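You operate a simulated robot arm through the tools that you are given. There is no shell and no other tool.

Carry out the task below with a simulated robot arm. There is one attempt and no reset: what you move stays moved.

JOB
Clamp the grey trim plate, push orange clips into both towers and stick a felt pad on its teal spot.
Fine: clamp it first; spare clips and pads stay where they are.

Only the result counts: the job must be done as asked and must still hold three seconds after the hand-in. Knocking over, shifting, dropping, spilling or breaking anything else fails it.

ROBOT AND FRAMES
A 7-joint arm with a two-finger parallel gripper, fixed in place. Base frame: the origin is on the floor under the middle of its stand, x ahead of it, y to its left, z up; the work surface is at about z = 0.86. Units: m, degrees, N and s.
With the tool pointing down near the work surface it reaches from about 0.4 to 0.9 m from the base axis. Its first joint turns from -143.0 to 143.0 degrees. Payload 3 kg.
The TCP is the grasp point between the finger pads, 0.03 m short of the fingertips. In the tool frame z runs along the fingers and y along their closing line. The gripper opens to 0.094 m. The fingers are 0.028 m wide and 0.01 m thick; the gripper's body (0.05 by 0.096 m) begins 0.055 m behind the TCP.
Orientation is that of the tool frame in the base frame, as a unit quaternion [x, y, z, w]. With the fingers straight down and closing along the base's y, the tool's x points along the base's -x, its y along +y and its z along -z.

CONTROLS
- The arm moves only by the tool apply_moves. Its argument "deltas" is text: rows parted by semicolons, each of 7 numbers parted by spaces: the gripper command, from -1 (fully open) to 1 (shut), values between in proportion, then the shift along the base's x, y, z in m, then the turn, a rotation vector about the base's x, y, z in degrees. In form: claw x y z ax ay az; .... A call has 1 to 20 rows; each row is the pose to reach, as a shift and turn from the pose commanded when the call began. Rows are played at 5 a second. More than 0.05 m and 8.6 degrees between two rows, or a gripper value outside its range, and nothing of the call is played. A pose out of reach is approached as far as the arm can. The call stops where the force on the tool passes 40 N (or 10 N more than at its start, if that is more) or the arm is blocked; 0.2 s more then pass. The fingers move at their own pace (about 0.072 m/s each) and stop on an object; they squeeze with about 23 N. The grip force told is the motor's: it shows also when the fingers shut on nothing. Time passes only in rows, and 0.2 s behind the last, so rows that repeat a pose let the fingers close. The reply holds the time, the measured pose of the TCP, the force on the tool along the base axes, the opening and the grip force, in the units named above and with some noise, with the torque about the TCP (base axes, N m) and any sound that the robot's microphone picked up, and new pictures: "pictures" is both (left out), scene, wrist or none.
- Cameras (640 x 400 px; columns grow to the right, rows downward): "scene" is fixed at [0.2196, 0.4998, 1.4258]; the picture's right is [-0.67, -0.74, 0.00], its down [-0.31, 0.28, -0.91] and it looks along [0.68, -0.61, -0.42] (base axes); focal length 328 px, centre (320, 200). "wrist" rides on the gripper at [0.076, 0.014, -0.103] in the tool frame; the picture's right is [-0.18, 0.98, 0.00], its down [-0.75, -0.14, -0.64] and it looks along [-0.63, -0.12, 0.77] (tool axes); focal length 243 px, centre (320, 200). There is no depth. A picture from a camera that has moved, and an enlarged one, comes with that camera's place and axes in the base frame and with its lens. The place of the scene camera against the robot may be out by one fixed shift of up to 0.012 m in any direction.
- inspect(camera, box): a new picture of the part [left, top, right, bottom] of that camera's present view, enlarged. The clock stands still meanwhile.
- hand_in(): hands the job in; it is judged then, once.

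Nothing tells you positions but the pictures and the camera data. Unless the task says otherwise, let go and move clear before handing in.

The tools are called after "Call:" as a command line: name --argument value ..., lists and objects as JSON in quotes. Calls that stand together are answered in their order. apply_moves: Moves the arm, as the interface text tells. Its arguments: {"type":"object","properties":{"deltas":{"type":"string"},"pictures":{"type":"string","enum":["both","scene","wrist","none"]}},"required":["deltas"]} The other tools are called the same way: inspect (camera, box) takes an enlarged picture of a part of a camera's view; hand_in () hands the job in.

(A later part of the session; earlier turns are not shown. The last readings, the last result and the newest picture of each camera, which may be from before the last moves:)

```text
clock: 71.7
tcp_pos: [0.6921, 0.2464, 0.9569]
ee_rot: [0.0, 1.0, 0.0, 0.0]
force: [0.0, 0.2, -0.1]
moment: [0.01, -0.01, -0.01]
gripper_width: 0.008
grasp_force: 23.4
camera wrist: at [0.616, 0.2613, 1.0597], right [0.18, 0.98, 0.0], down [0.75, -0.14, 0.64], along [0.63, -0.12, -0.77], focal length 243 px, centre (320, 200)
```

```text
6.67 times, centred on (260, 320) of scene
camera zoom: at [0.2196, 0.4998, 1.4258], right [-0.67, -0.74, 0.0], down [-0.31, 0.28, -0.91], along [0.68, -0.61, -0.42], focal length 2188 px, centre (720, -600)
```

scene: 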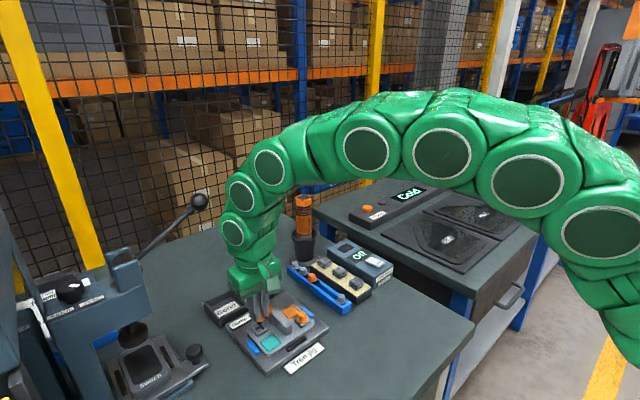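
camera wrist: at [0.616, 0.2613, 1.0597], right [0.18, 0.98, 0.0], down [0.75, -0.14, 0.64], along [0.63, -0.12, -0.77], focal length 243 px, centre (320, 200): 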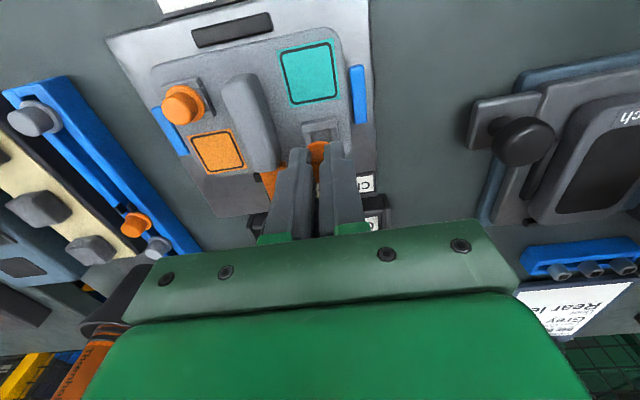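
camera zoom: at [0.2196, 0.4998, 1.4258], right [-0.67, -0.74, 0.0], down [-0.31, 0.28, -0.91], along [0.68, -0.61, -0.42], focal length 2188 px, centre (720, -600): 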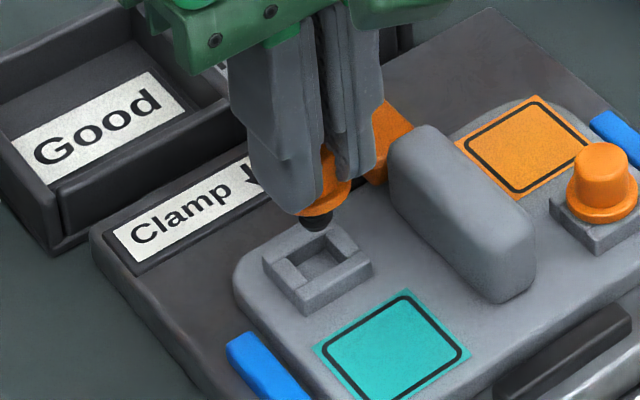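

The stem lines up with T2 within about half a millimetre in both views. I'll lower it to the mouth and into the hole.

Call:
apply_moves --deltas "1 0.0006 -0.0003 -0.008 0 0 0; 1 0.0006 -0.0003 -0.014 0 0 0; 1 0.0006 -0.0003 -0.018 0 0 0; 1 0.0006 -0.0003 -0.02 0 0 0; 1 0.0006 -0.0003 -0.022 0 0 0; 1 0.0006 -0.0003 -0.022 0 0 0" --pictures "wrist"

Call:
inspect --camera "wrist" --box '[250, 80, 390, 200]'

Call:
inspect --camera "scene" --box '[225, 290, 295, 350]'

```text
clock: 73.1
tcp_pos: [0.6939, 0.2469, 0.9375]
ee_rot: [0.0, 1.0, 0.0, -0.001]
force: [0.4, 0.5, 0.3]
moment: [0.02, -0.02, -0.01]
gripper_width: 0.008
grasp_force: 23.5
camera wrist: at [0.6173, 0.2608, 1.0384], right [0.18, 0.98, 0.0], down [0.75, -0.14, 0.64], along [0.63, -0.12, -0.77], focal length 243 px, centre (320, 200)
```

wrist: 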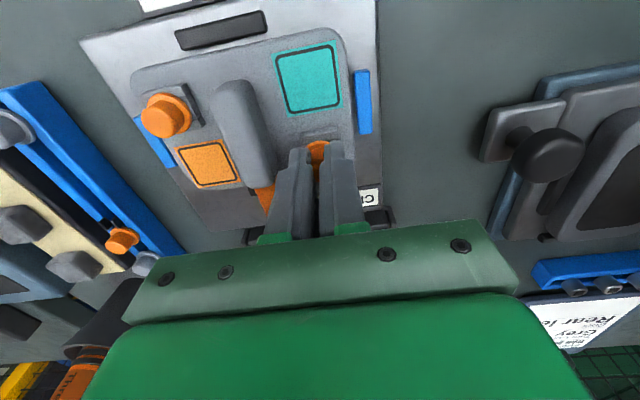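

```text
3.33 times, centred on (320, 140) of wrist
camera zoom: at [0.6173, 0.2608, 1.0384], right [0.18, 0.98, 0.0], down [0.75, -0.14, 0.64], along [0.63, -0.12, -0.77], focal length 809 px, centre (320, 400)
```

zoom: 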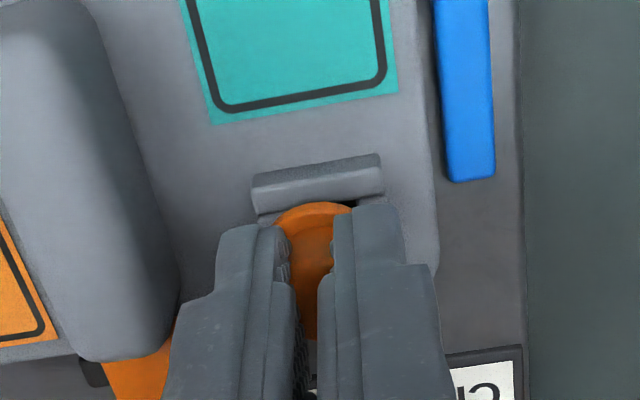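

```text
6.67 times, centred on (260, 320) of scene
camera zoom: at [0.2196, 0.4998, 1.4258], right [-0.67, -0.74, 0.0], down [-0.31, 0.28, -0.91], along [0.68, -0.61, -0.42], focal length 2188 px, centre (720, -600)
```

zoom: 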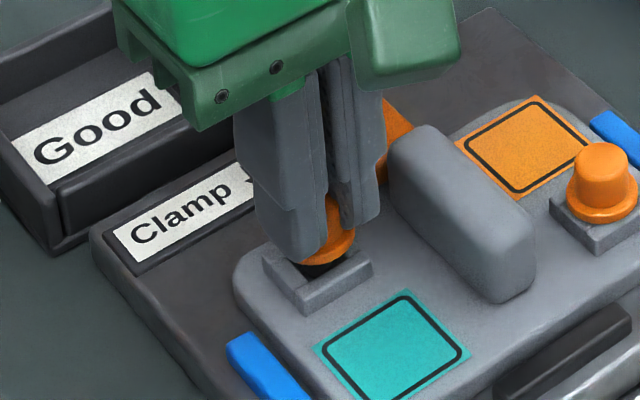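

Call:
apply_moves --deltas "1 0 0 -0.0015 0 0 0; 1 0 0 -0.003 0 0 0; 1 0 0 -0.0045 0 0 0; 1 0 0 -0.006 0 0 0; 1 0 0 -0.006 0 0 0" --pictures "none"

Call:
apply_moves --deltas "1 0 0 -0.001 0 0 0; 1 0 0 -0.002 0 0 0; 1 0 0 -0.002 0 0 0" --pictures "none"

Call:
inspect --camera "scene" --box '[225, 290, 295, 350]'

```text
clock: 74.3
tcp_pos: [0.6944, 0.2448, 0.9319]
ee_rot: [0.0, 1.0, 0.001, 0.0]
force: [2.5, 3.0, 6.9]
moment: [0.21, -0.11, 0.02]
gripper_width: 0.0077
grasp_force: 23.0
```

```text
clock: 75.1
tcp_pos: [0.6942, 0.245, 0.9296]
ee_rot: [0.0, 1.0, 0.002, 0.0]
force: [3.9, 9.7, 6.7]
moment: [0.3, -0.16, 0.01]
gripper_width: 0.0128
grasp_force: 23.0
```

```text
6.67 times, centred on (260, 320) of scene
camera zoom: at [0.2196, 0.4998, 1.4258], right [-0.67, -0.74, 0.0], down [-0.31, 0.28, -0.91], along [0.68, -0.61, -0.42], focal length 2188 px, centre (720, -600)
```

zoom: 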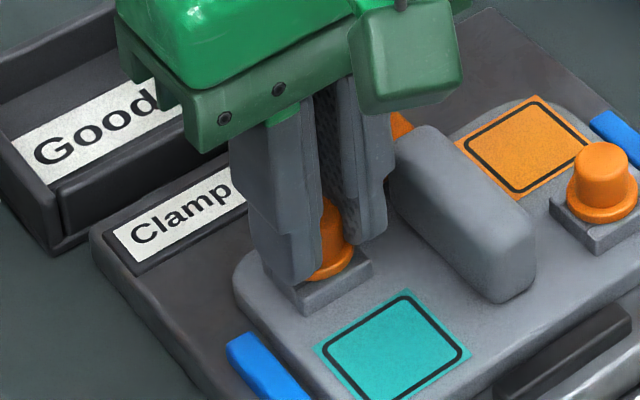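

Call:
apply_moves --deltas "1 0.0003 0.0006 0 0 0 0; 1 0.0004 0.001 0 0 0 0; 1 0.0004 0.001 0 0 0 0" --pictures "none"

Call:
apply_moves --deltas "1 0 0 -0.001 0 0 0; 1 0 0 -0.002 0 0 0; 1 0 0 -0.002 0 0 0" --pictures "none"

Call:
apply_moves --deltas "1 0 0 -0.001 0 0 0; 1 0 0 -0.0015 0 0 0; 1 0 0 -0.0015 0 0 0" --pictures "none"

```text
clock: 75.9
tcp_pos: [0.6941, 0.2464, 0.928]
ee_rot: [0.0, 1.0, 0.001, -0.001]
force: [-1.2, 4.5, 3.7]
moment: [0.18, 0.02, -0.03]
gripper_width: 0.014
grasp_force: 23.0
```

```text
clock: 76.7
tcp_pos: [0.6936, 0.2474, 0.9265]
ee_rot: [0.0, 1.0, 0.001, 0.0]
force: [-3.6, 0.7, 20.6]
moment: [0.01, 0.11, 0.0]
gripper_width: 0.0139
grasp_force: 23.3
```

```text
clock: 77.5
tcp_pos: [0.6947, 0.2457, 0.9266]
ee_rot: [0.0, 1.0, 0.001, 0.001]
force: [-10.1, -3.5, 15.9]
moment: [-0.1, 0.27, -0.05]
gripper_width: 0.0139
grasp_force: 22.7
stopped in row 3: the force on the tool passed its limit at 41 N (the readings are from after the stop); the commanded pose is now the measured one
```

A hard stop came at the same height as T1 (about 0.926, 41 N). I'll release, rise and check that it is flush.

Call:
apply_moves --deltas "0.5 0 0 0 0 0 0; 0.4 0 0 0 0 0 0; 0.4 0 0 0 0 0 0; 0.4 0 0 0.012 0 0 0; 0.4 0 0 0.03 0 0 0; 0.4 -0.02 -0.03 0.05 0 0 0; 0.4 -0.04 -0.07 0.06 0 0 0; 0.4 -0.06 -0.11 0.06 0 0 0; 0.4 -0.06 -0.15 0.06 0 0 0; 0.4 -0.06 -0.15 0.06 0 0 0" --pictures "both"

Call:
inspect --camera "scene" --box '[240, 305, 290, 345]'

Call:
inspect --camera "scene" --box '[285, 300, 325, 330]'

Call:
inspect --camera "wrist" --box '[150, 80, 310, 240]'

```text
clock: 79.7
tcp_pos: [0.6344, 0.0959, 0.9851]
ee_rot: [0.0, 1.0, 0.002, 0.001]
force: [-0.7, -0.9, 0.5]
moment: [0.0, 0.01, -0.01]
gripper_width: 0.0282
grasp_force: 0.1
camera wrist: at [0.5572, 0.1112, 1.0858], right [0.18, 0.98, 0.0], down [0.75, -0.14, 0.64], along [0.63, -0.12, -0.77], focal length 243 px, centre (320, 200)
```

scene: 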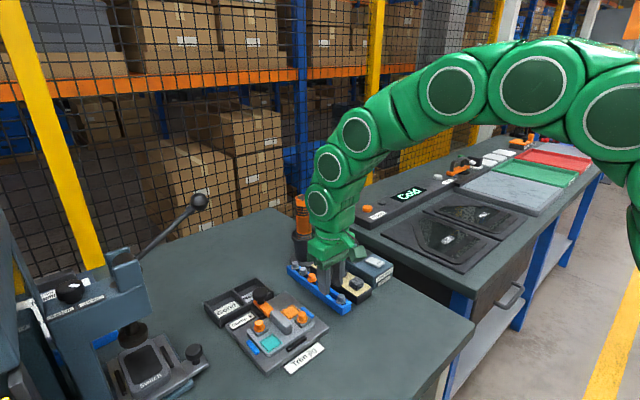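
wrist: 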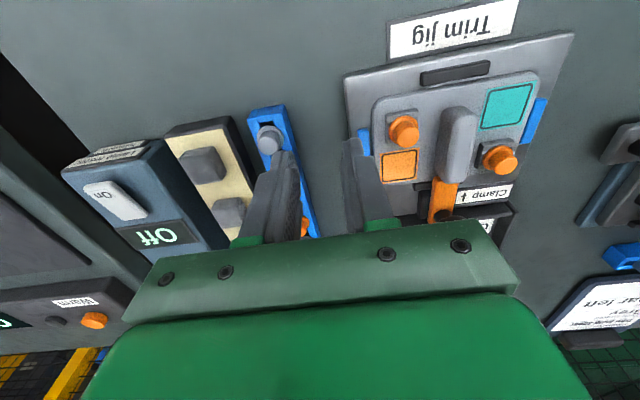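

```text
10.00 times, centred on (265, 325) of scene
camera zoom: at [0.2196, 0.4998, 1.4258], right [-0.67, -0.74, 0.0], down [-0.31, 0.28, -0.91], along [0.68, -0.61, -0.42], focal length 3282 px, centre (870, -1050)
```

zoom: 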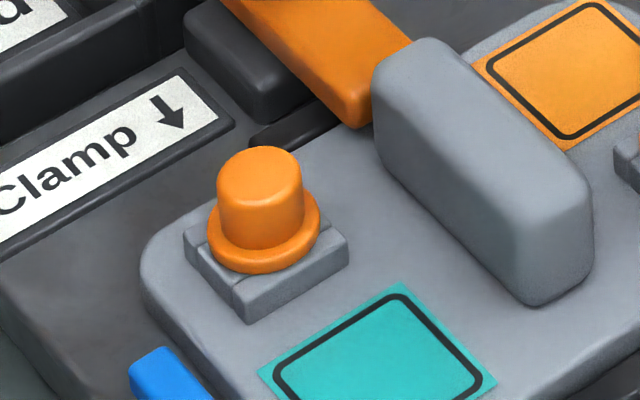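

```text
13.33 times, centred on (305, 315) of scene
camera zoom: at [0.2196, 0.4998, 1.4258], right [-0.67, -0.74, 0.0], down [-0.31, 0.28, -0.91], along [0.68, -0.61, -0.42], focal length 4376 px, centre (520, -1333)
```

zoom: 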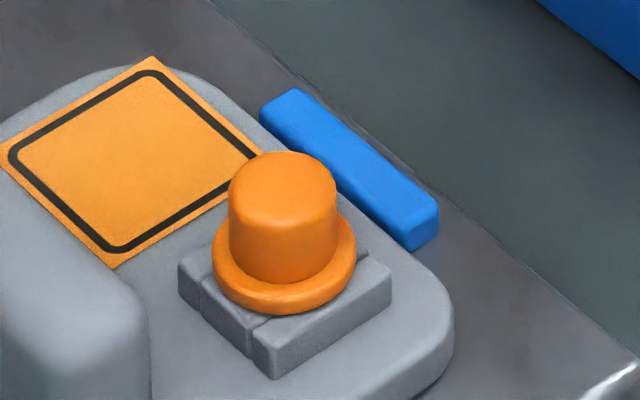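

```text
2.50 times, centred on (230, 160) of wrist
camera zoom: at [0.5572, 0.1112, 1.0858], right [0.18, 0.98, 0.0], down [0.75, -0.14, 0.64], along [0.63, -0.12, -0.77], focal length 606 px, centre (545, 300)
```

zoom: 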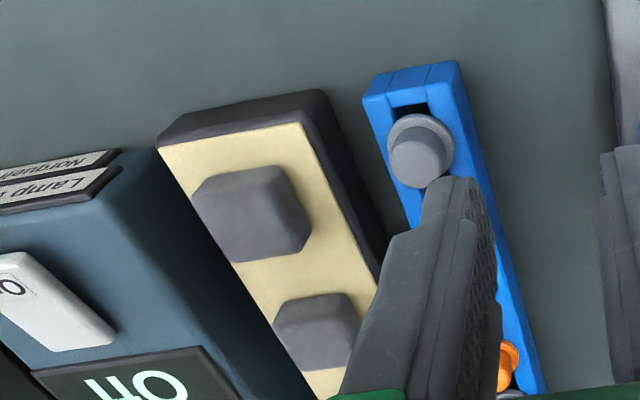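

Both clips are seated, flanges flush on their towers. For the felt pad, the one at the near end is at about (0.655, -0.017), and the lamp tester is close on its -y side. I'll grip it along x with the tool turned -90°, so next I'll move over it and turn.

Call:
apply_moves --deltas "0.1 0.002 -0.01 0 0 0 -7; 0 0.004 -0.02 0 0 0 -14; -0.1 0.006 -0.03 0 0 0 -21; -0.15 0.008 -0.04 0 0 0 -28; -0.15 0.01 -0.05 0 0 0 -35; -0.15 0.012 -0.06 0 0 0 -42; -0.15 0.014 -0.07 0 0 0 -49; -0.15 0.016 -0.08 0 0 0 -56; -0.15 0.018 -0.09 0 0 0 -63; -0.15 0.02 -0.1 0 0 0 -70; -0.15 0.0206 -0.107 0 0 0 -77; -0.15 0.0206 -0.113 0 0 0 -84; -0.15 0.0206 -0.113 -0.01 0 0 -90; -0.15 0.0206 -0.113 -0.02 0 0 -90; -0.15 0.0206 -0.113 -0.02 0 0 -90" --pictures "both"

Call:
inspect --camera "wrist" --box '[230, 80, 410, 230]'

Call:
inspect --camera "scene" --box '[300, 230, 400, 310]'

```text
clock: 82.9
tcp_pos: [0.6546, -0.0166, 0.9664]
ee_rot: [0.707, 0.707, 0.001, 0.001]
force: [-0.4, 0.1, -0.5]
moment: [0.01, -0.01, -0.03]
gripper_width: 0.054
grasp_force: 0.0
camera wrist: at [0.6684, 0.0607, 1.0675], right [0.98, -0.18, 0.0], down [-0.14, -0.75, 0.64], along [-0.12, -0.63, -0.77], focal length 243 px, centre (320, 200)
```

scene: 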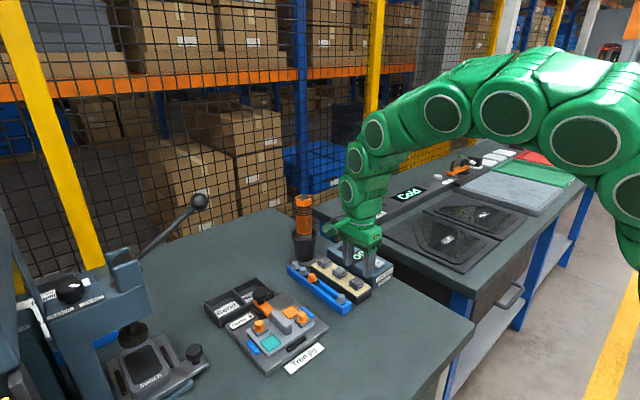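
wrist: 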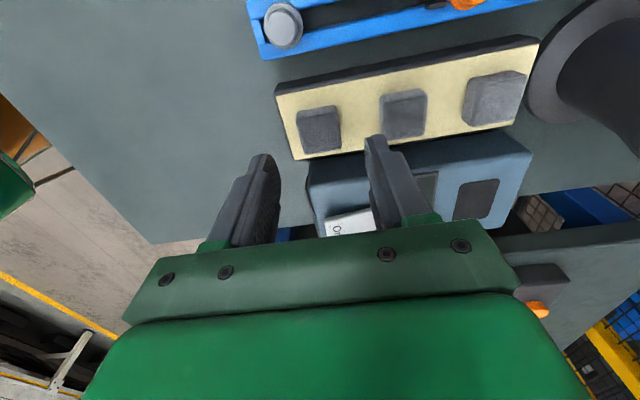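

```text
2.67 times, centred on (320, 155) of wrist
camera zoom: at [0.6684, 0.0607, 1.0675], right [0.98, -0.18, 0.0], down [-0.14, -0.75, 0.64], along [-0.12, -0.63, -0.77], focal length 647 px, centre (320, 320)
```

zoom: 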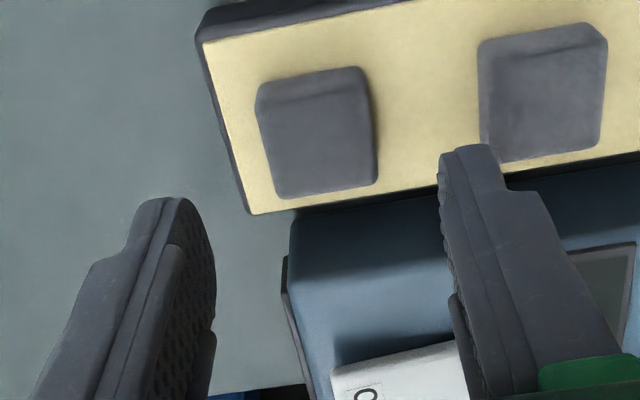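

```text
5.00 times, centred on (350, 270) of scene
camera zoom: at [0.2196, 0.4998, 1.4258], right [-0.67, -0.74, 0.0], down [-0.31, 0.28, -0.91], along [0.68, -0.61, -0.42], focal length 1641 px, centre (170, -150)
```

zoom: 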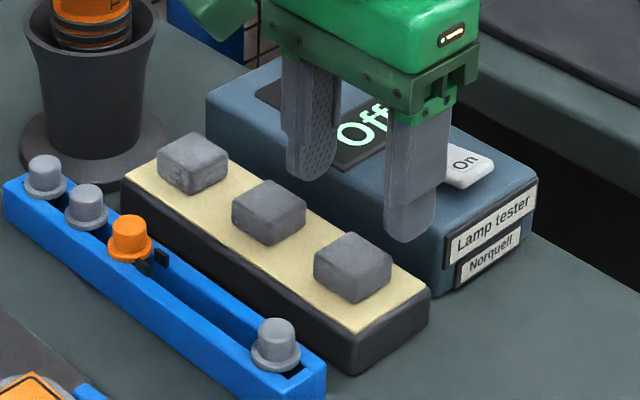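

Call:
apply_moves --deltas "-0.1 -0.001 -0.001 -0.015 0 0 0; -0.1 -0.001 -0.001 -0.03 0 0 0; -0.1 -0.001 -0.001 -0.04 0 0 0; -0.1 -0.001 -0.001 -0.049 0 0 0; -0.1 -0.001 -0.001 -0.049 0 0 0" --pictures "wrist"

Call:
inspect --camera "wrist" --box '[230, 80, 410, 230]'

Call:
inspect --camera "scene" --box '[320, 240, 400, 310]'

```text
clock: 84.1
tcp_pos: [0.6541, -0.0171, 0.917]
ee_rot: [0.706, 0.708, 0.002, 0.002]
force: [-0.6, -3.5, 21.0]
moment: [0.21, 0.58, 0.12]
gripper_width: 0.0519
grasp_force: 0.1
camera wrist: at [0.6678, 0.0595, 1.0197], right [0.98, -0.18, 0.01], down [-0.14, -0.75, 0.64], along [-0.11, -0.63, -0.77], focal length 243 px, centre (320, 200)
```

wrist: 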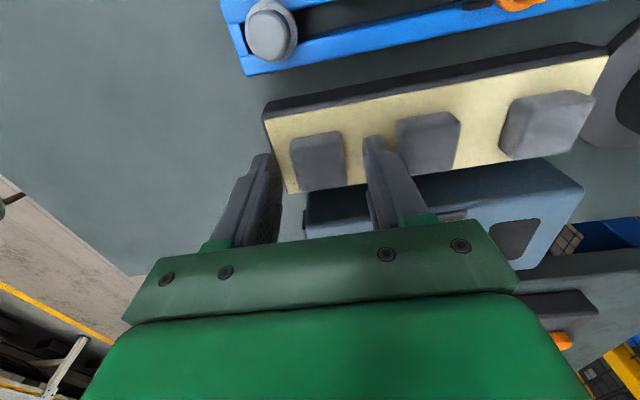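

```text
2.67 times, centred on (320, 155) of wrist
camera zoom: at [0.6678, 0.0595, 1.0197], right [0.98, -0.18, 0.01], down [-0.14, -0.75, 0.64], along [-0.11, -0.63, -0.77], focal length 647 px, centre (320, 320)
```

zoom: 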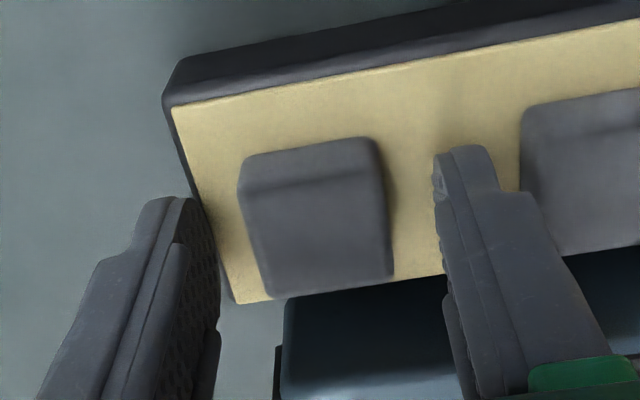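

```text
5.71 times, centred on (360, 275) of scene
camera zoom: at [0.2196, 0.4998, 1.4258], right [-0.67, -0.74, 0.0], down [-0.31, 0.28, -0.91], along [0.68, -0.61, -0.42], focal length 1875 px, centre (91, -229)
```

zoom: 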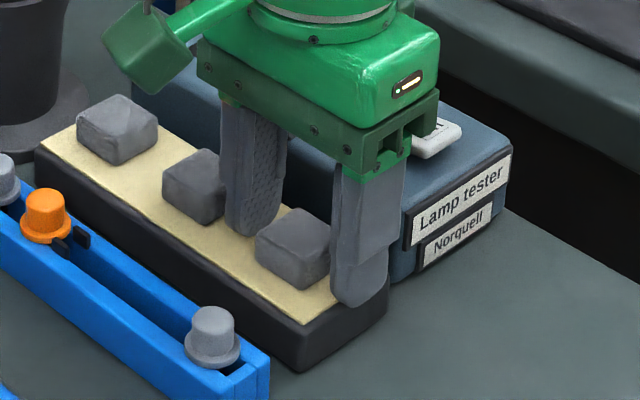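

The 21 N upward push means a fingertip is on the strip, so the strip top is about 0.888. I'll rise 3 mm and then close on the pad.

Call:
apply_moves --deltas "-0.1 0 0 0.002 0 0 0; -0.1 0 0 0.0035 0 0 0; -0.1 0 0 0.0035 0 0 0" --pictures "none"

Call:
apply_moves --deltas "0.2 0 0 0 0 0 0; 0.6 0 0 0 0 0 0; 1 0 0 0 0 0 0; 1 0 0 0 0 0 0; 1 0 0 0 0 0 0; 1 0 0 0 0 0 0" --pictures "wrist"

Call:
inspect --camera "wrist" --box '[230, 80, 410, 230]'

Call:
inspect --camera "scene" --box '[320, 240, 400, 310]'

```text
clock: 84.9
tcp_pos: [0.6543, -0.0182, 0.9207]
ee_rot: [0.708, 0.707, -0.001, 0.002]
force: [-0.1, 0.1, -0.4]
moment: [0.0, 0.02, 0.0]
gripper_width: 0.0518
grasp_force: 0.1
```

```text
clock: 86.3
tcp_pos: [0.655, -0.0161, 0.9208]
ee_rot: [0.707, 0.707, 0.001, 0.002]
force: [11.1, -0.4, 3.5]
moment: [0.0, -0.35, -0.01]
gripper_width: 0.0272
grasp_force: 22.9
camera wrist: at [0.6677, 0.06, 1.0221], right [0.98, -0.18, 0.0], down [-0.14, -0.75, 0.64], along [-0.12, -0.63, -0.77], focal length 243 px, centre (320, 200)
```

wrist: 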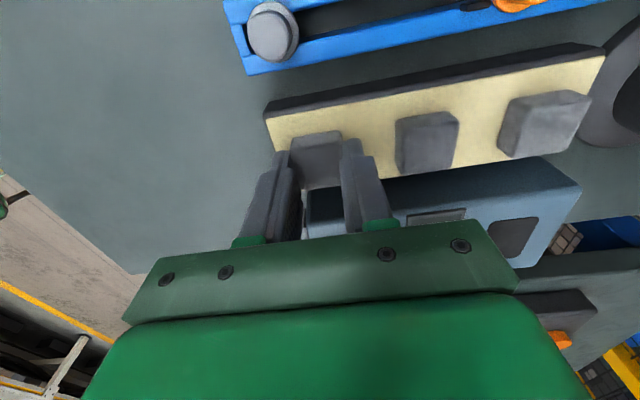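

```text
2.67 times, centred on (320, 155) of wrist
camera zoom: at [0.6677, 0.06, 1.0221], right [0.98, -0.18, 0.0], down [-0.14, -0.75, 0.64], along [-0.12, -0.63, -0.77], focal length 647 px, centre (320, 320)
```

zoom: 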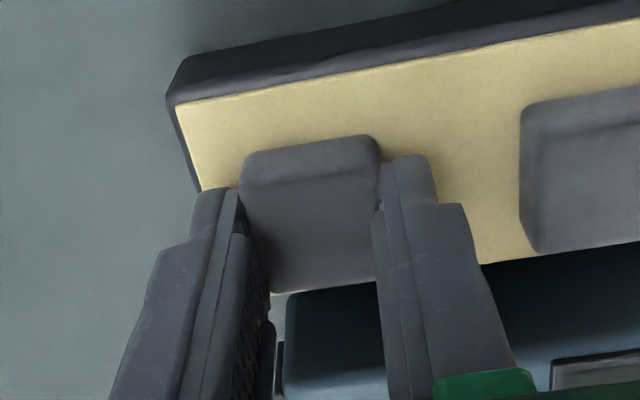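

```text
5.71 times, centred on (360, 275) of scene
camera zoom: at [0.2196, 0.4998, 1.4258], right [-0.67, -0.74, 0.0], down [-0.31, 0.28, -0.91], along [0.68, -0.61, -0.42], focal length 1875 px, centre (91, -229)
```

zoom: 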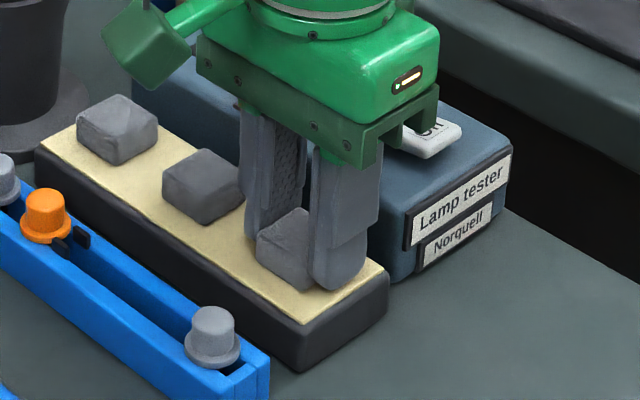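

Gripped at 27.2 mm. I'll lift slowly and check that only this pad comes away.

Call:
apply_moves --deltas "1 0.0005 0 0.001 0 0 0; 1 0.001 0 0.003 0 0 0; 1 0.001 0 0.006 0 0 0; 1 0.001 0 0.01 0 0 0; 1 0.001 0 0.02 0 0 0; 1 0.001 0 0.03 0 0 0; 1 0.001 0 0.04 0 0 0; 1 0.001 0 0.04 0 0 0" --pictures "both"

Call:
inspect --camera "wrist" --box '[230, 80, 410, 230]'

Call:
inspect --camera "scene" --box '[310, 225, 400, 305]'

```text
clock: 88.1
tcp_pos: [0.6546, -0.0176, 0.9609]
ee_rot: [0.707, 0.707, 0.001, 0.001]
force: [0.0, -0.5, -0.5]
moment: [0.01, 0.03, 0.01]
gripper_width: 0.0275
grasp_force: 23.4
camera wrist: at [0.6685, 0.0599, 1.0622], right [0.98, -0.18, 0.0], down [-0.14, -0.75, 0.64], along [-0.12, -0.63, -0.77], focal length 243 px, centre (320, 200)
```

scene: 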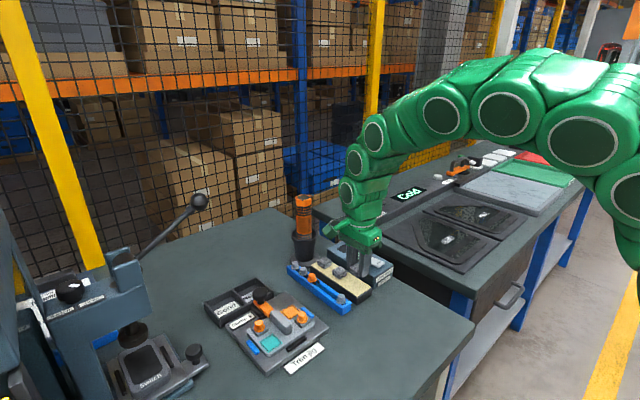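
wrist: 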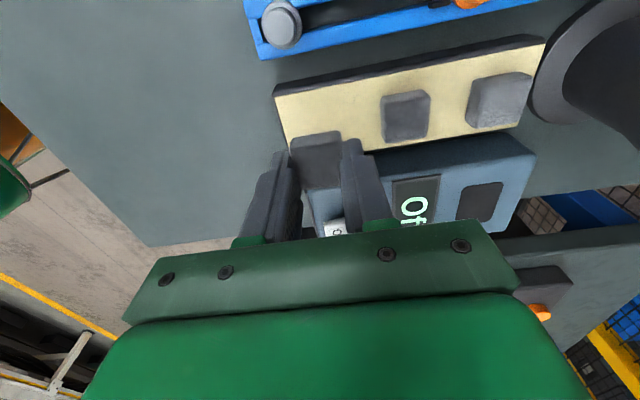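

```text
2.67 times, centred on (320, 155) of wrist
camera zoom: at [0.6685, 0.0599, 1.0622], right [0.98, -0.18, 0.0], down [-0.14, -0.75, 0.64], along [-0.12, -0.63, -0.77], focal length 647 px, centre (320, 320)
```

zoom: 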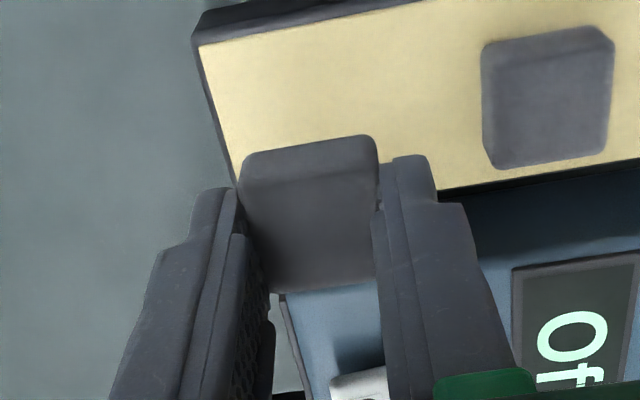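

```text
5.00 times, centred on (355, 265) of scene
camera zoom: at [0.2196, 0.4998, 1.4258], right [-0.67, -0.74, 0.0], down [-0.31, 0.28, -0.91], along [0.68, -0.61, -0.42], focal length 1641 px, centre (145, -125)
```

zoom: 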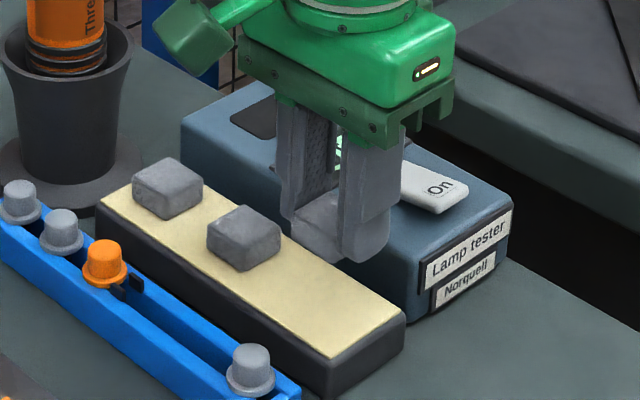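

The pad is held. I'll raise it, turn the tool back to its normal yaw and carry it to above the teal spot, near (0.653, 0.247).

Call:
apply_moves --deltas "1 0 0.004 0.02 0 0 6; 1 0 0.01 0.03 0 0 13; 1 0 0.018 0.03 0 0 20; 1 0 0.028 0.03 0 0 27; 1 0 0.038 0.03 0 0 34; 1 0 0.048 0.03 0 0 41; 1 0 0.058 0.03 0 0 48; 1 0 0.068 0.03 0 0 55; 1 0 0.08 0.03 0 0 62; 1 0 0.09 0.03 0 0 69; 1 0 0.1 0.03 0 0 76; 1 0 0.11 0.03 0 0 83; 1 0 0.125 0.03 0 0 89.9; 1 0 0.16 0.03 0 0 89.9; 1 0 0.2 0.03 0 0 89.9; 1 0 0.235 0.03 0 0 89.9; 1 0 0.2635 0.03 0 0 89.9; 1 0 0.2635 0.01 0 0 89.9; 1 0 0.2635 0 0 0 89.9; 1 0 0.2635 0 0 0 89.9" --pictures "both"

Call:
inspect --camera "wrist" --box '[230, 60, 410, 210]'

Call:
inspect --camera "scene" --box '[220, 285, 320, 365]'

```text
clock: 92.3
tcp_pos: [0.6554, 0.2453, 0.9596]
ee_rot: [0.001, 1.0, 0.001, 0.001]
force: [-0.7, 0.4, -1.5]
moment: [0.01, 0.02, 0.0]
gripper_width: 0.0278
grasp_force: 22.7
camera wrist: at [0.5786, 0.2612, 1.0617], right [0.19, 0.98, 0.0], down [0.75, -0.14, 0.64], along [0.63, -0.12, -0.77], focal length 243 px, centre (320, 200)
```

scene: 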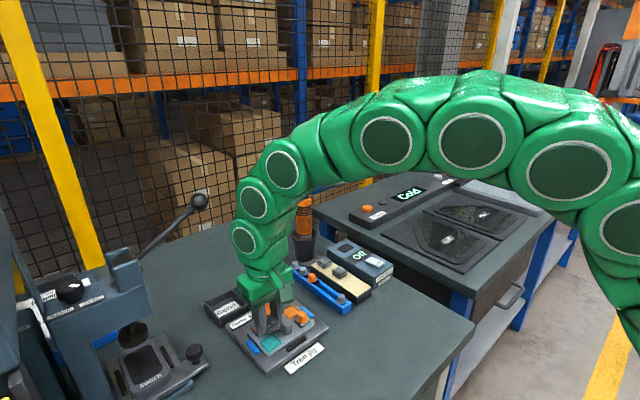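
wrist: 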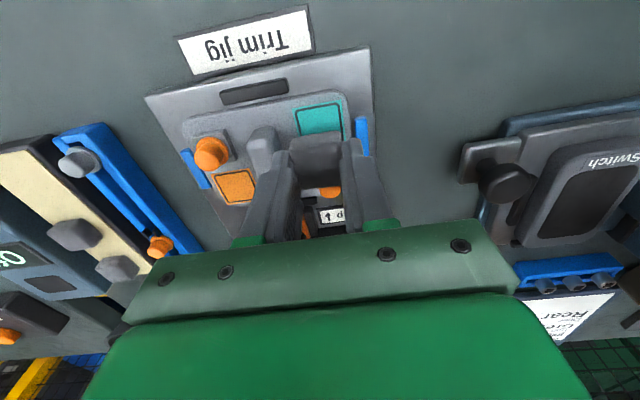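

```text
2.67 times, centred on (320, 135) of wrist
camera zoom: at [0.5786, 0.2612, 1.0617], right [0.19, 0.98, 0.0], down [0.75, -0.14, 0.64], along [0.63, -0.12, -0.77], focal length 647 px, centre (320, 373)
```

zoom: 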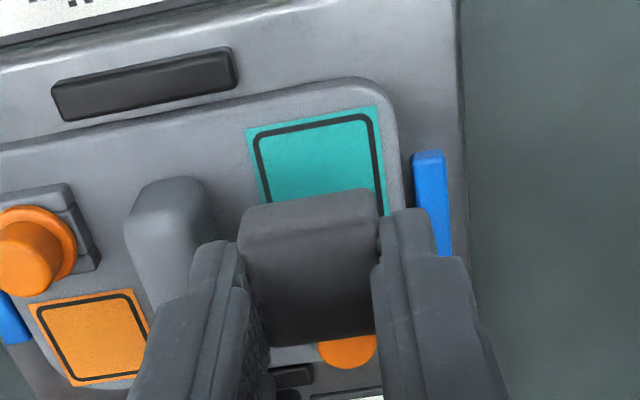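

```text
5.00 times, centred on (270, 325) of scene
camera zoom: at [0.2196, 0.4998, 1.4258], right [-0.67, -0.74, 0.0], down [-0.31, 0.28, -0.91], along [0.68, -0.61, -0.42], focal length 1641 px, centre (570, -425)
```

zoom: 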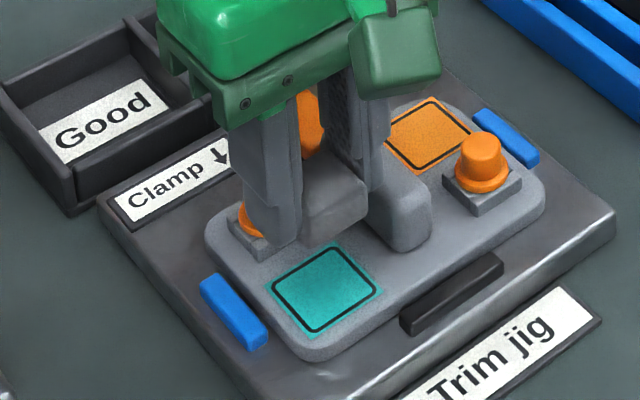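

By the wrist view the pad is centred over the teal patch within about 1 mm. I'll nudge it slightly and lower it to about 5 mm above the plate for a last check.

Call:
apply_moves --deltas "1 -0.0005 0.0008 -0.012 0 0 0; 1 -0.0005 0.0008 -0.024 0 0 0; 1 -0.0005 0.0008 -0.034 0 0 0; 1 -0.0005 0.0008 -0.037 0 0 0; 1 -0.0005 0.0008 -0.037 0 0 0" --pictures "wrist"

Call:
inspect --camera "wrist" --box '[230, 60, 410, 210]'

Call:
inspect --camera "scene" --box '[230, 300, 310, 365]'

```text
clock: 93.5
tcp_pos: [0.6549, 0.2469, 0.9237]
ee_rot: [0.001, 1.0, 0.001, 0.001]
force: [-0.6, -0.1, -0.7]
moment: [-0.02, -0.07, 0.01]
gripper_width: 0.0276
grasp_force: 23.0
camera wrist: at [0.578, 0.262, 1.0257], right [0.19, 0.98, 0.0], down [0.75, -0.14, 0.64], along [0.63, -0.12, -0.77], focal length 243 px, centre (320, 200)
```

wrist: 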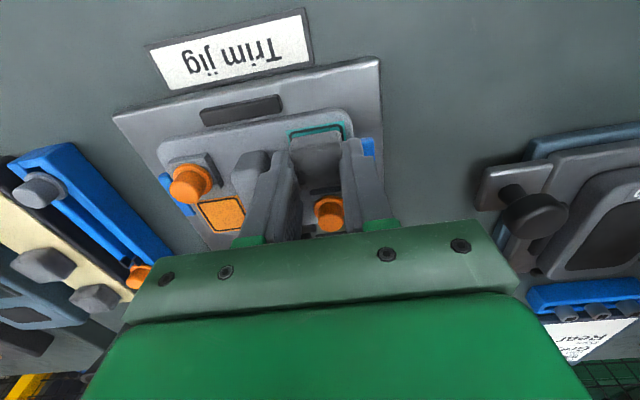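

```text
2.67 times, centred on (320, 135) of wrist
camera zoom: at [0.578, 0.262, 1.0257], right [0.19, 0.98, 0.0], down [0.75, -0.14, 0.64], along [0.63, -0.12, -0.77], focal length 647 px, centre (320, 373)
```

zoom: 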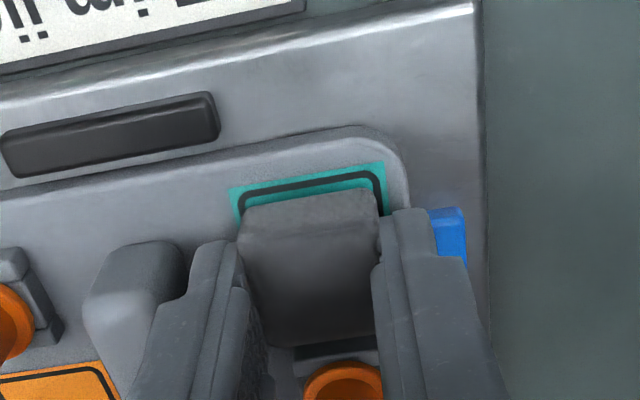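

```text
6.15 times, centred on (270, 332) of scene
camera zoom: at [0.2196, 0.4998, 1.4258], right [-0.67, -0.74, 0.0], down [-0.31, 0.28, -0.91], along [0.68, -0.61, -0.42], focal length 2020 px, centre (628, -615)
```

zoom: 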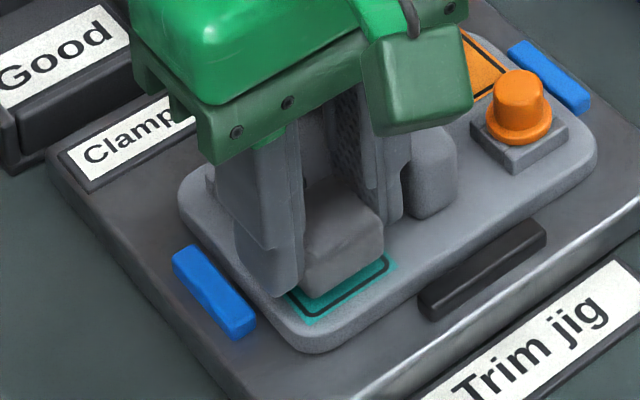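

The pad lines up with the teal patch to under 1 mm, with a teal border showing all round. I'll lower it to contact and press.

Call:
apply_moves --deltas "1 0.0004 0 -0.0015 0 0 0; 1 0.0004 0 -0.003 0 0 0; 1 0.0004 0 -0.0045 0 0 0; 1 0.0004 0 -0.006 0 0 0; 1 0.0004 0 -0.006 0 0 0" --pictures "none"

Call:
apply_moves --deltas "1 0 0 -0.001 0 0 0; 1 0 0 -0.002 0 0 0; 1 0 0 -0.002 0 0 0" --pictures "none"

Call:
inspect --camera "wrist" --box '[230, 60, 410, 210]'

Call:
inspect --camera "scene" --box '[230, 300, 310, 365]'

```text
clock: 94.7
tcp_pos: [0.6567, 0.2464, 0.9188]
ee_rot: [0.002, 1.0, 0.001, 0.003]
force: [8.3, 0.9, 13.7]
moment: [0.01, -0.22, 0.0]
gripper_width: 0.0278
grasp_force: 22.6
```

```text
clock: 95.5
tcp_pos: [0.6563, 0.2465, 0.9166]
ee_rot: [0.001, 1.0, 0.001, 0.0]
force: [6.5, 2.7, 30.8]
moment: [0.09, -0.19, 0.0]
gripper_width: 0.0279
grasp_force: 22.8
```

```text
2.67 times, centred on (320, 135) of wrist
camera zoom: at [0.5784, 0.2616, 1.0177], right [0.19, 0.98, 0.0], down [0.75, -0.14, 0.64], along [0.63, -0.12, -0.77], focal length 647 px, centre (320, 373)
```

zoom: 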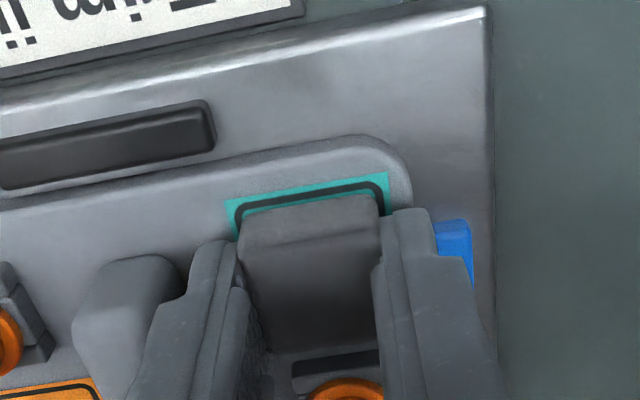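

```text
6.15 times, centred on (270, 332) of scene
camera zoom: at [0.2196, 0.4998, 1.4258], right [-0.67, -0.74, 0.0], down [-0.31, 0.28, -0.91], along [0.68, -0.61, -0.42], focal length 2020 px, centre (628, -615)
```

zoom: 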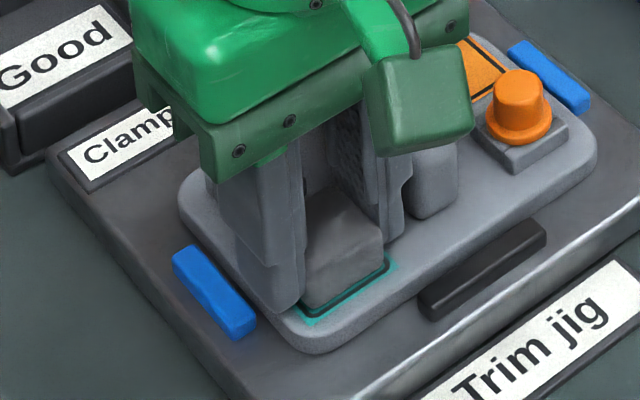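

It's pressed at 31 N, with about 3 mm of teal border on both sides and 4 mm at the near edge. I'll hold for a second, open just a few mm because of the rib next to it, and lift.

Call:
apply_moves --deltas "1 0 0 0 0 0 0; 1 0 0 0 0 0 0; 1 0 0 0 0 0 0; 1 0 0 0 0 0 0; 1 0 0 0 0 0 0" --pictures "none"

Call:
apply_moves --deltas "1 0 0 0.0015 0 0 0; 0.3 0 0 0.002 0 0 0; 0.3 0 0 0.002 0 0 0; 0.3 0 0 0.004 0 0 0; 0.3 0 0 0.008 0 0 0; 0.3 0 0 0.014 0 0 0; 0.3 0 0 0.03 0 0 0; 0.3 0 0 0.05 0 0 0; 0.3 -0.03 0 0.06 0 0 0; 0.3 -0.03 0 0.06 0 0 0" --pictures "both"

Call:
inspect --camera "wrist" --box '[230, 60, 410, 210]'

Call:
inspect --camera "scene" --box '[230, 300, 310, 365]'

```text
clock: 96.7
tcp_pos: [0.6552, 0.2467, 0.9163]
ee_rot: [0.001, 1.0, 0.0, 0.002]
force: [7.5, 3.7, 28.7]
moment: [-0.07, -0.18, 0.17]
gripper_width: 0.0276
grasp_force: 22.7
```

```text
clock: 98.9
tcp_pos: [0.6251, 0.2469, 0.9747]
ee_rot: [0.001, 1.0, 0.001, 0.0]
force: [-0.3, 0.1, 0.6]
moment: [-0.02, -0.02, 0.05]
gripper_width: 0.0326
grasp_force: 0.0
camera wrist: at [0.5485, 0.2618, 1.0774], right [0.19, 0.98, 0.0], down [0.75, -0.14, 0.64], along [0.63, -0.12, -0.77], focal length 243 px, centre (320, 200)
```

scene: 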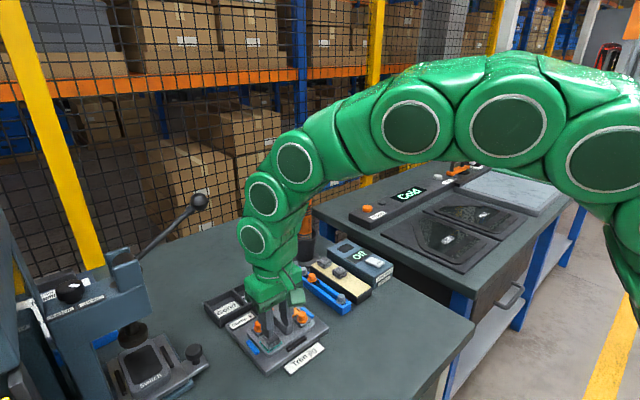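
wrist: 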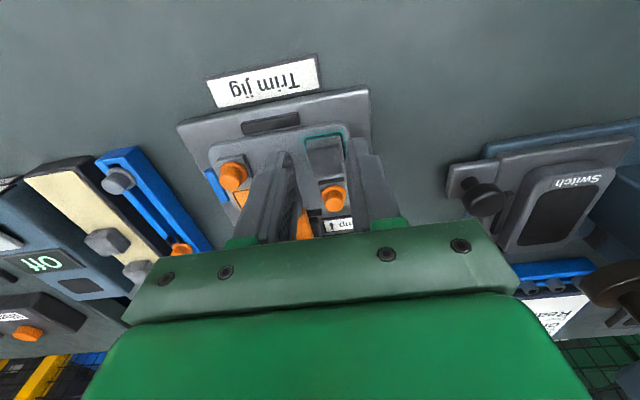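

```text
2.67 times, centred on (320, 135) of wrist
camera zoom: at [0.5485, 0.2618, 1.0774], right [0.19, 0.98, 0.0], down [0.75, -0.14, 0.64], along [0.63, -0.12, -0.77], focal length 647 px, centre (320, 373)
```

zoom: 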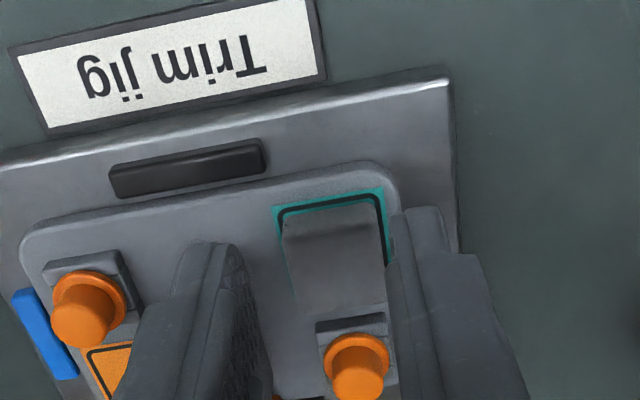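

```text
6.15 times, centred on (270, 332) of scene
camera zoom: at [0.2196, 0.4998, 1.4258], right [-0.67, -0.74, 0.0], down [-0.31, 0.28, -0.91], along [0.68, -0.61, -0.42], focal length 2020 px, centre (628, -615)
```

zoom: 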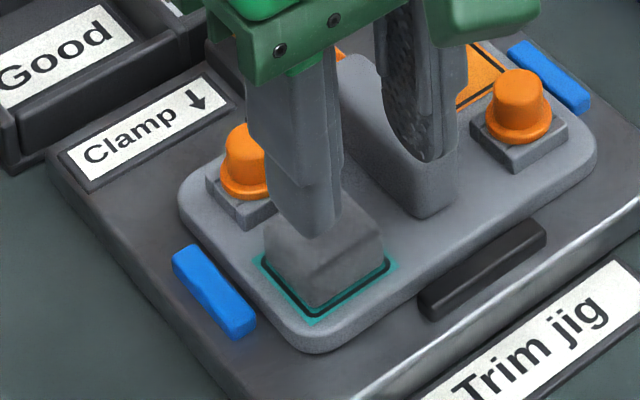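

The pad stayed on the teal patch, centred. I'll press on its top with closed fingers to make sure it sticks, then top up the push on the T2 clip.

Call:
apply_moves --deltas "1 0 0 0 0 0 0; 1 0.012 0 0 0 0 0; 1 0.0285 0.0003 -0.01 0 0 0; 1 0.0285 0.0003 -0.025 0 0 0; 1 0.0285 0.0003 -0.035 0 0 0; 1 0.0285 0.0003 -0.04 0 0 0; 1 0.0285 0.0003 -0.043 0 0 0; 1 0.0285 0.0003 -0.045 0 0 0; 1 0.0285 0.0003 -0.047 0 0 0" --pictures "none"

```text
clock: 100.8
tcp_pos: [0.6547, 0.2482, 0.9323]
ee_rot: [0.001, 1.0, 0.003, 0.004]
force: [-5.9, -0.4, 15.1]
moment: [-0.05, 0.3, 0.05]
gripper_width: 0.0004
grasp_force: 23.2
stopped in row 9: the force on the tool passed its limit at 46 N (the readings are from after the stop); the commanded pose is now the measured one
```

Call:
apply_moves --deltas "1 0 0 0.01 0 0 0; 1 0 0 0.025 0 0.2 0; 1 0.02 -0.001 0.03 -0.2 0.4 0; 1 0.0393 -0.002 0.03 -0.2 0.4 0; 1 0.0393 -0.002 0.015 -0.2 0.4 0; 1 0.0393 -0.002 0.01 -0.2 0.4 0; 1 0.0393 -0.002 0.007 -0.2 0.4 0; 1 0.0393 -0.002 0.005 -0.2 0.4 0; 1 0.0393 -0.002 0.0035 -0.2 0.4 0; 1 0.0393 -0.002 0.0025 -0.2 0.4 0" --pictures "none"

Call:
inspect --camera "scene" --box '[230, 295, 310, 360]'

```text
clock: 102.8
tcp_pos: [0.6947, 0.2459, 0.9405]
ee_rot: [0.001, 1.0, 0.001, 0.001]
force: [-6.3, -3.3, 23.0]
moment: [-0.09, 0.28, -0.02]
gripper_width: 0.0002
grasp_force: 23.0
stopped in row 9: the force on the tool passed its limit at 43 N (the readings are from after the stop); the commanded pose is now the measured one
```

```text
6.15 times, centred on (270, 328) of scene
camera zoom: at [0.2196, 0.4998, 1.4258], right [-0.67, -0.74, 0.0], down [-0.31, 0.28, -0.91], along [0.68, -0.61, -0.42], focal length 2020 px, centre (628, -585)
```

zoom: 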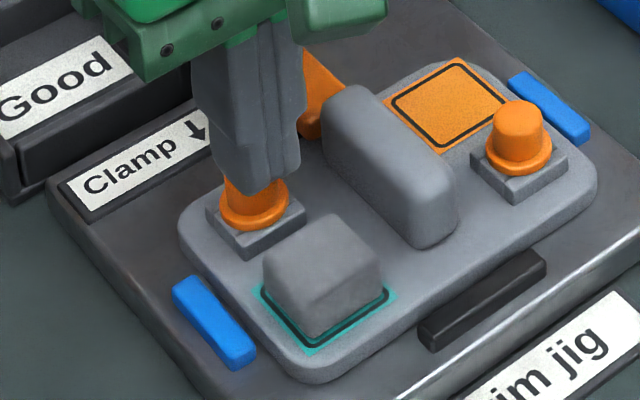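

Both clips bottom out at the same height, so both are fully seated. I'll move the arm clear and do a final check of the whole scene.

Call:
apply_moves --deltas "1 0 0 0.015 0 0 0; 1 -0.01 -0.01 0.04 0 0 0; 1 -0.03 -0.03 0.07 0 0 0; 1 -0.06 -0.06 0.1 0 0 0; 0 -0.09 -0.1 0.13 0 0 0; -1 -0.11 -0.14 0.15 0 0 0; -1 -0.13 -0.18 0.17 0 0 0; -1 -0.15 -0.22 0.2 0 0 0; -1 -0.16 -0.26 0.22 0 0 0; -1 -0.16 -0.3 0.24 0 0 0; -1 -0.16 -0.34 0.25 0 0 0; -1 -0.16 -0.34 0.25 0 0 0" --pictures "both"

Call:
inspect --camera "scene" --box '[190, 260, 350, 380]'

Call:
inspect --camera "scene" --box '[230, 295, 310, 355]'

Call:
inspect --camera "scene" --box '[270, 180, 410, 320]'

Call:
inspect --camera "scene" --box '[0, 180, 220, 400]'

```text
refused: row 4 steps farther than a row can; nothing moved
```

```text
3.33 times, centred on (270, 320) of scene
camera zoom: at [0.2196, 0.4998, 1.4258], right [-0.67, -0.74, 0.0], down [-0.31, 0.28, -0.91], along [0.68, -0.61, -0.42], focal length 1094 px, centre (487, -200)
```

zoom: 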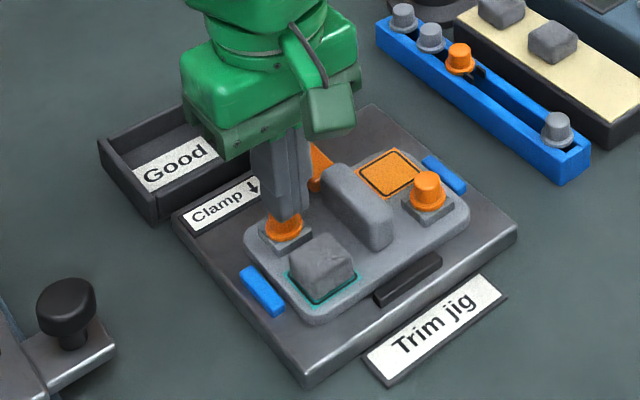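

```text
6.67 times, centred on (270, 325) of scene
camera zoom: at [0.2196, 0.4998, 1.4258], right [-0.67, -0.74, 0.0], down [-0.31, 0.28, -0.91], along [0.68, -0.61, -0.42], focal length 2188 px, centre (653, -633)
```

zoom: 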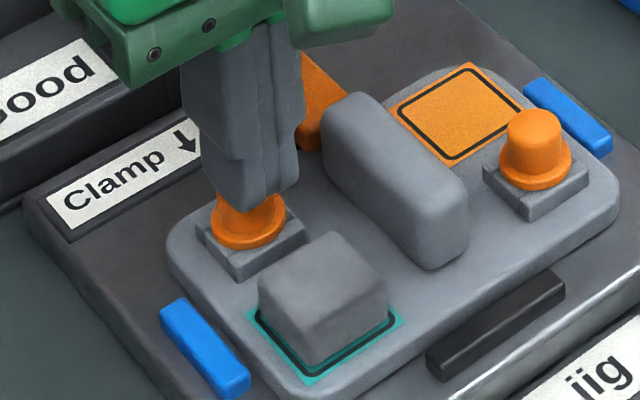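

```text
2.86 times, centred on (340, 250) of scene
camera zoom: at [0.2196, 0.4998, 1.4258], right [-0.67, -0.74, 0.0], down [-0.31, 0.28, -0.91], along [0.68, -0.61, -0.42], focal length 938 px, centre (263, 57)
```

zoom: 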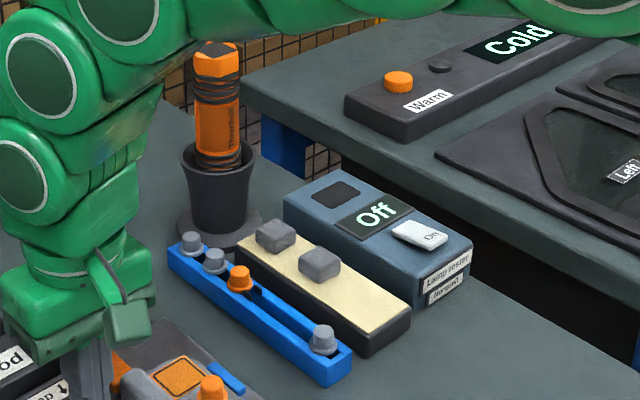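

```text
1.82 times, centred on (110, 290) of scene
camera zoom: at [0.2196, 0.4998, 1.4258], right [-0.67, -0.74, 0.0], down [-0.31, 0.28, -0.91], along [0.68, -0.61, -0.42], focal length 597 px, centre (702, 36)
```

zoom: 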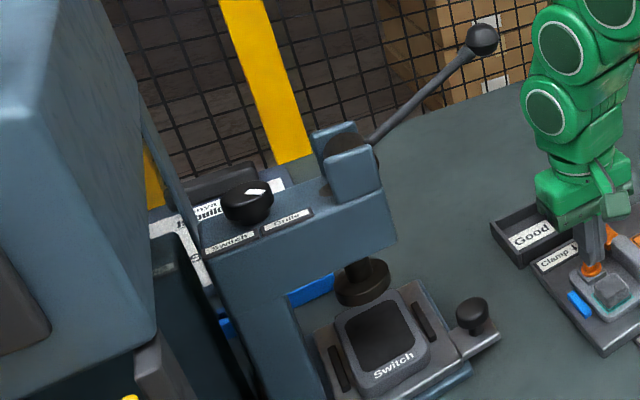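

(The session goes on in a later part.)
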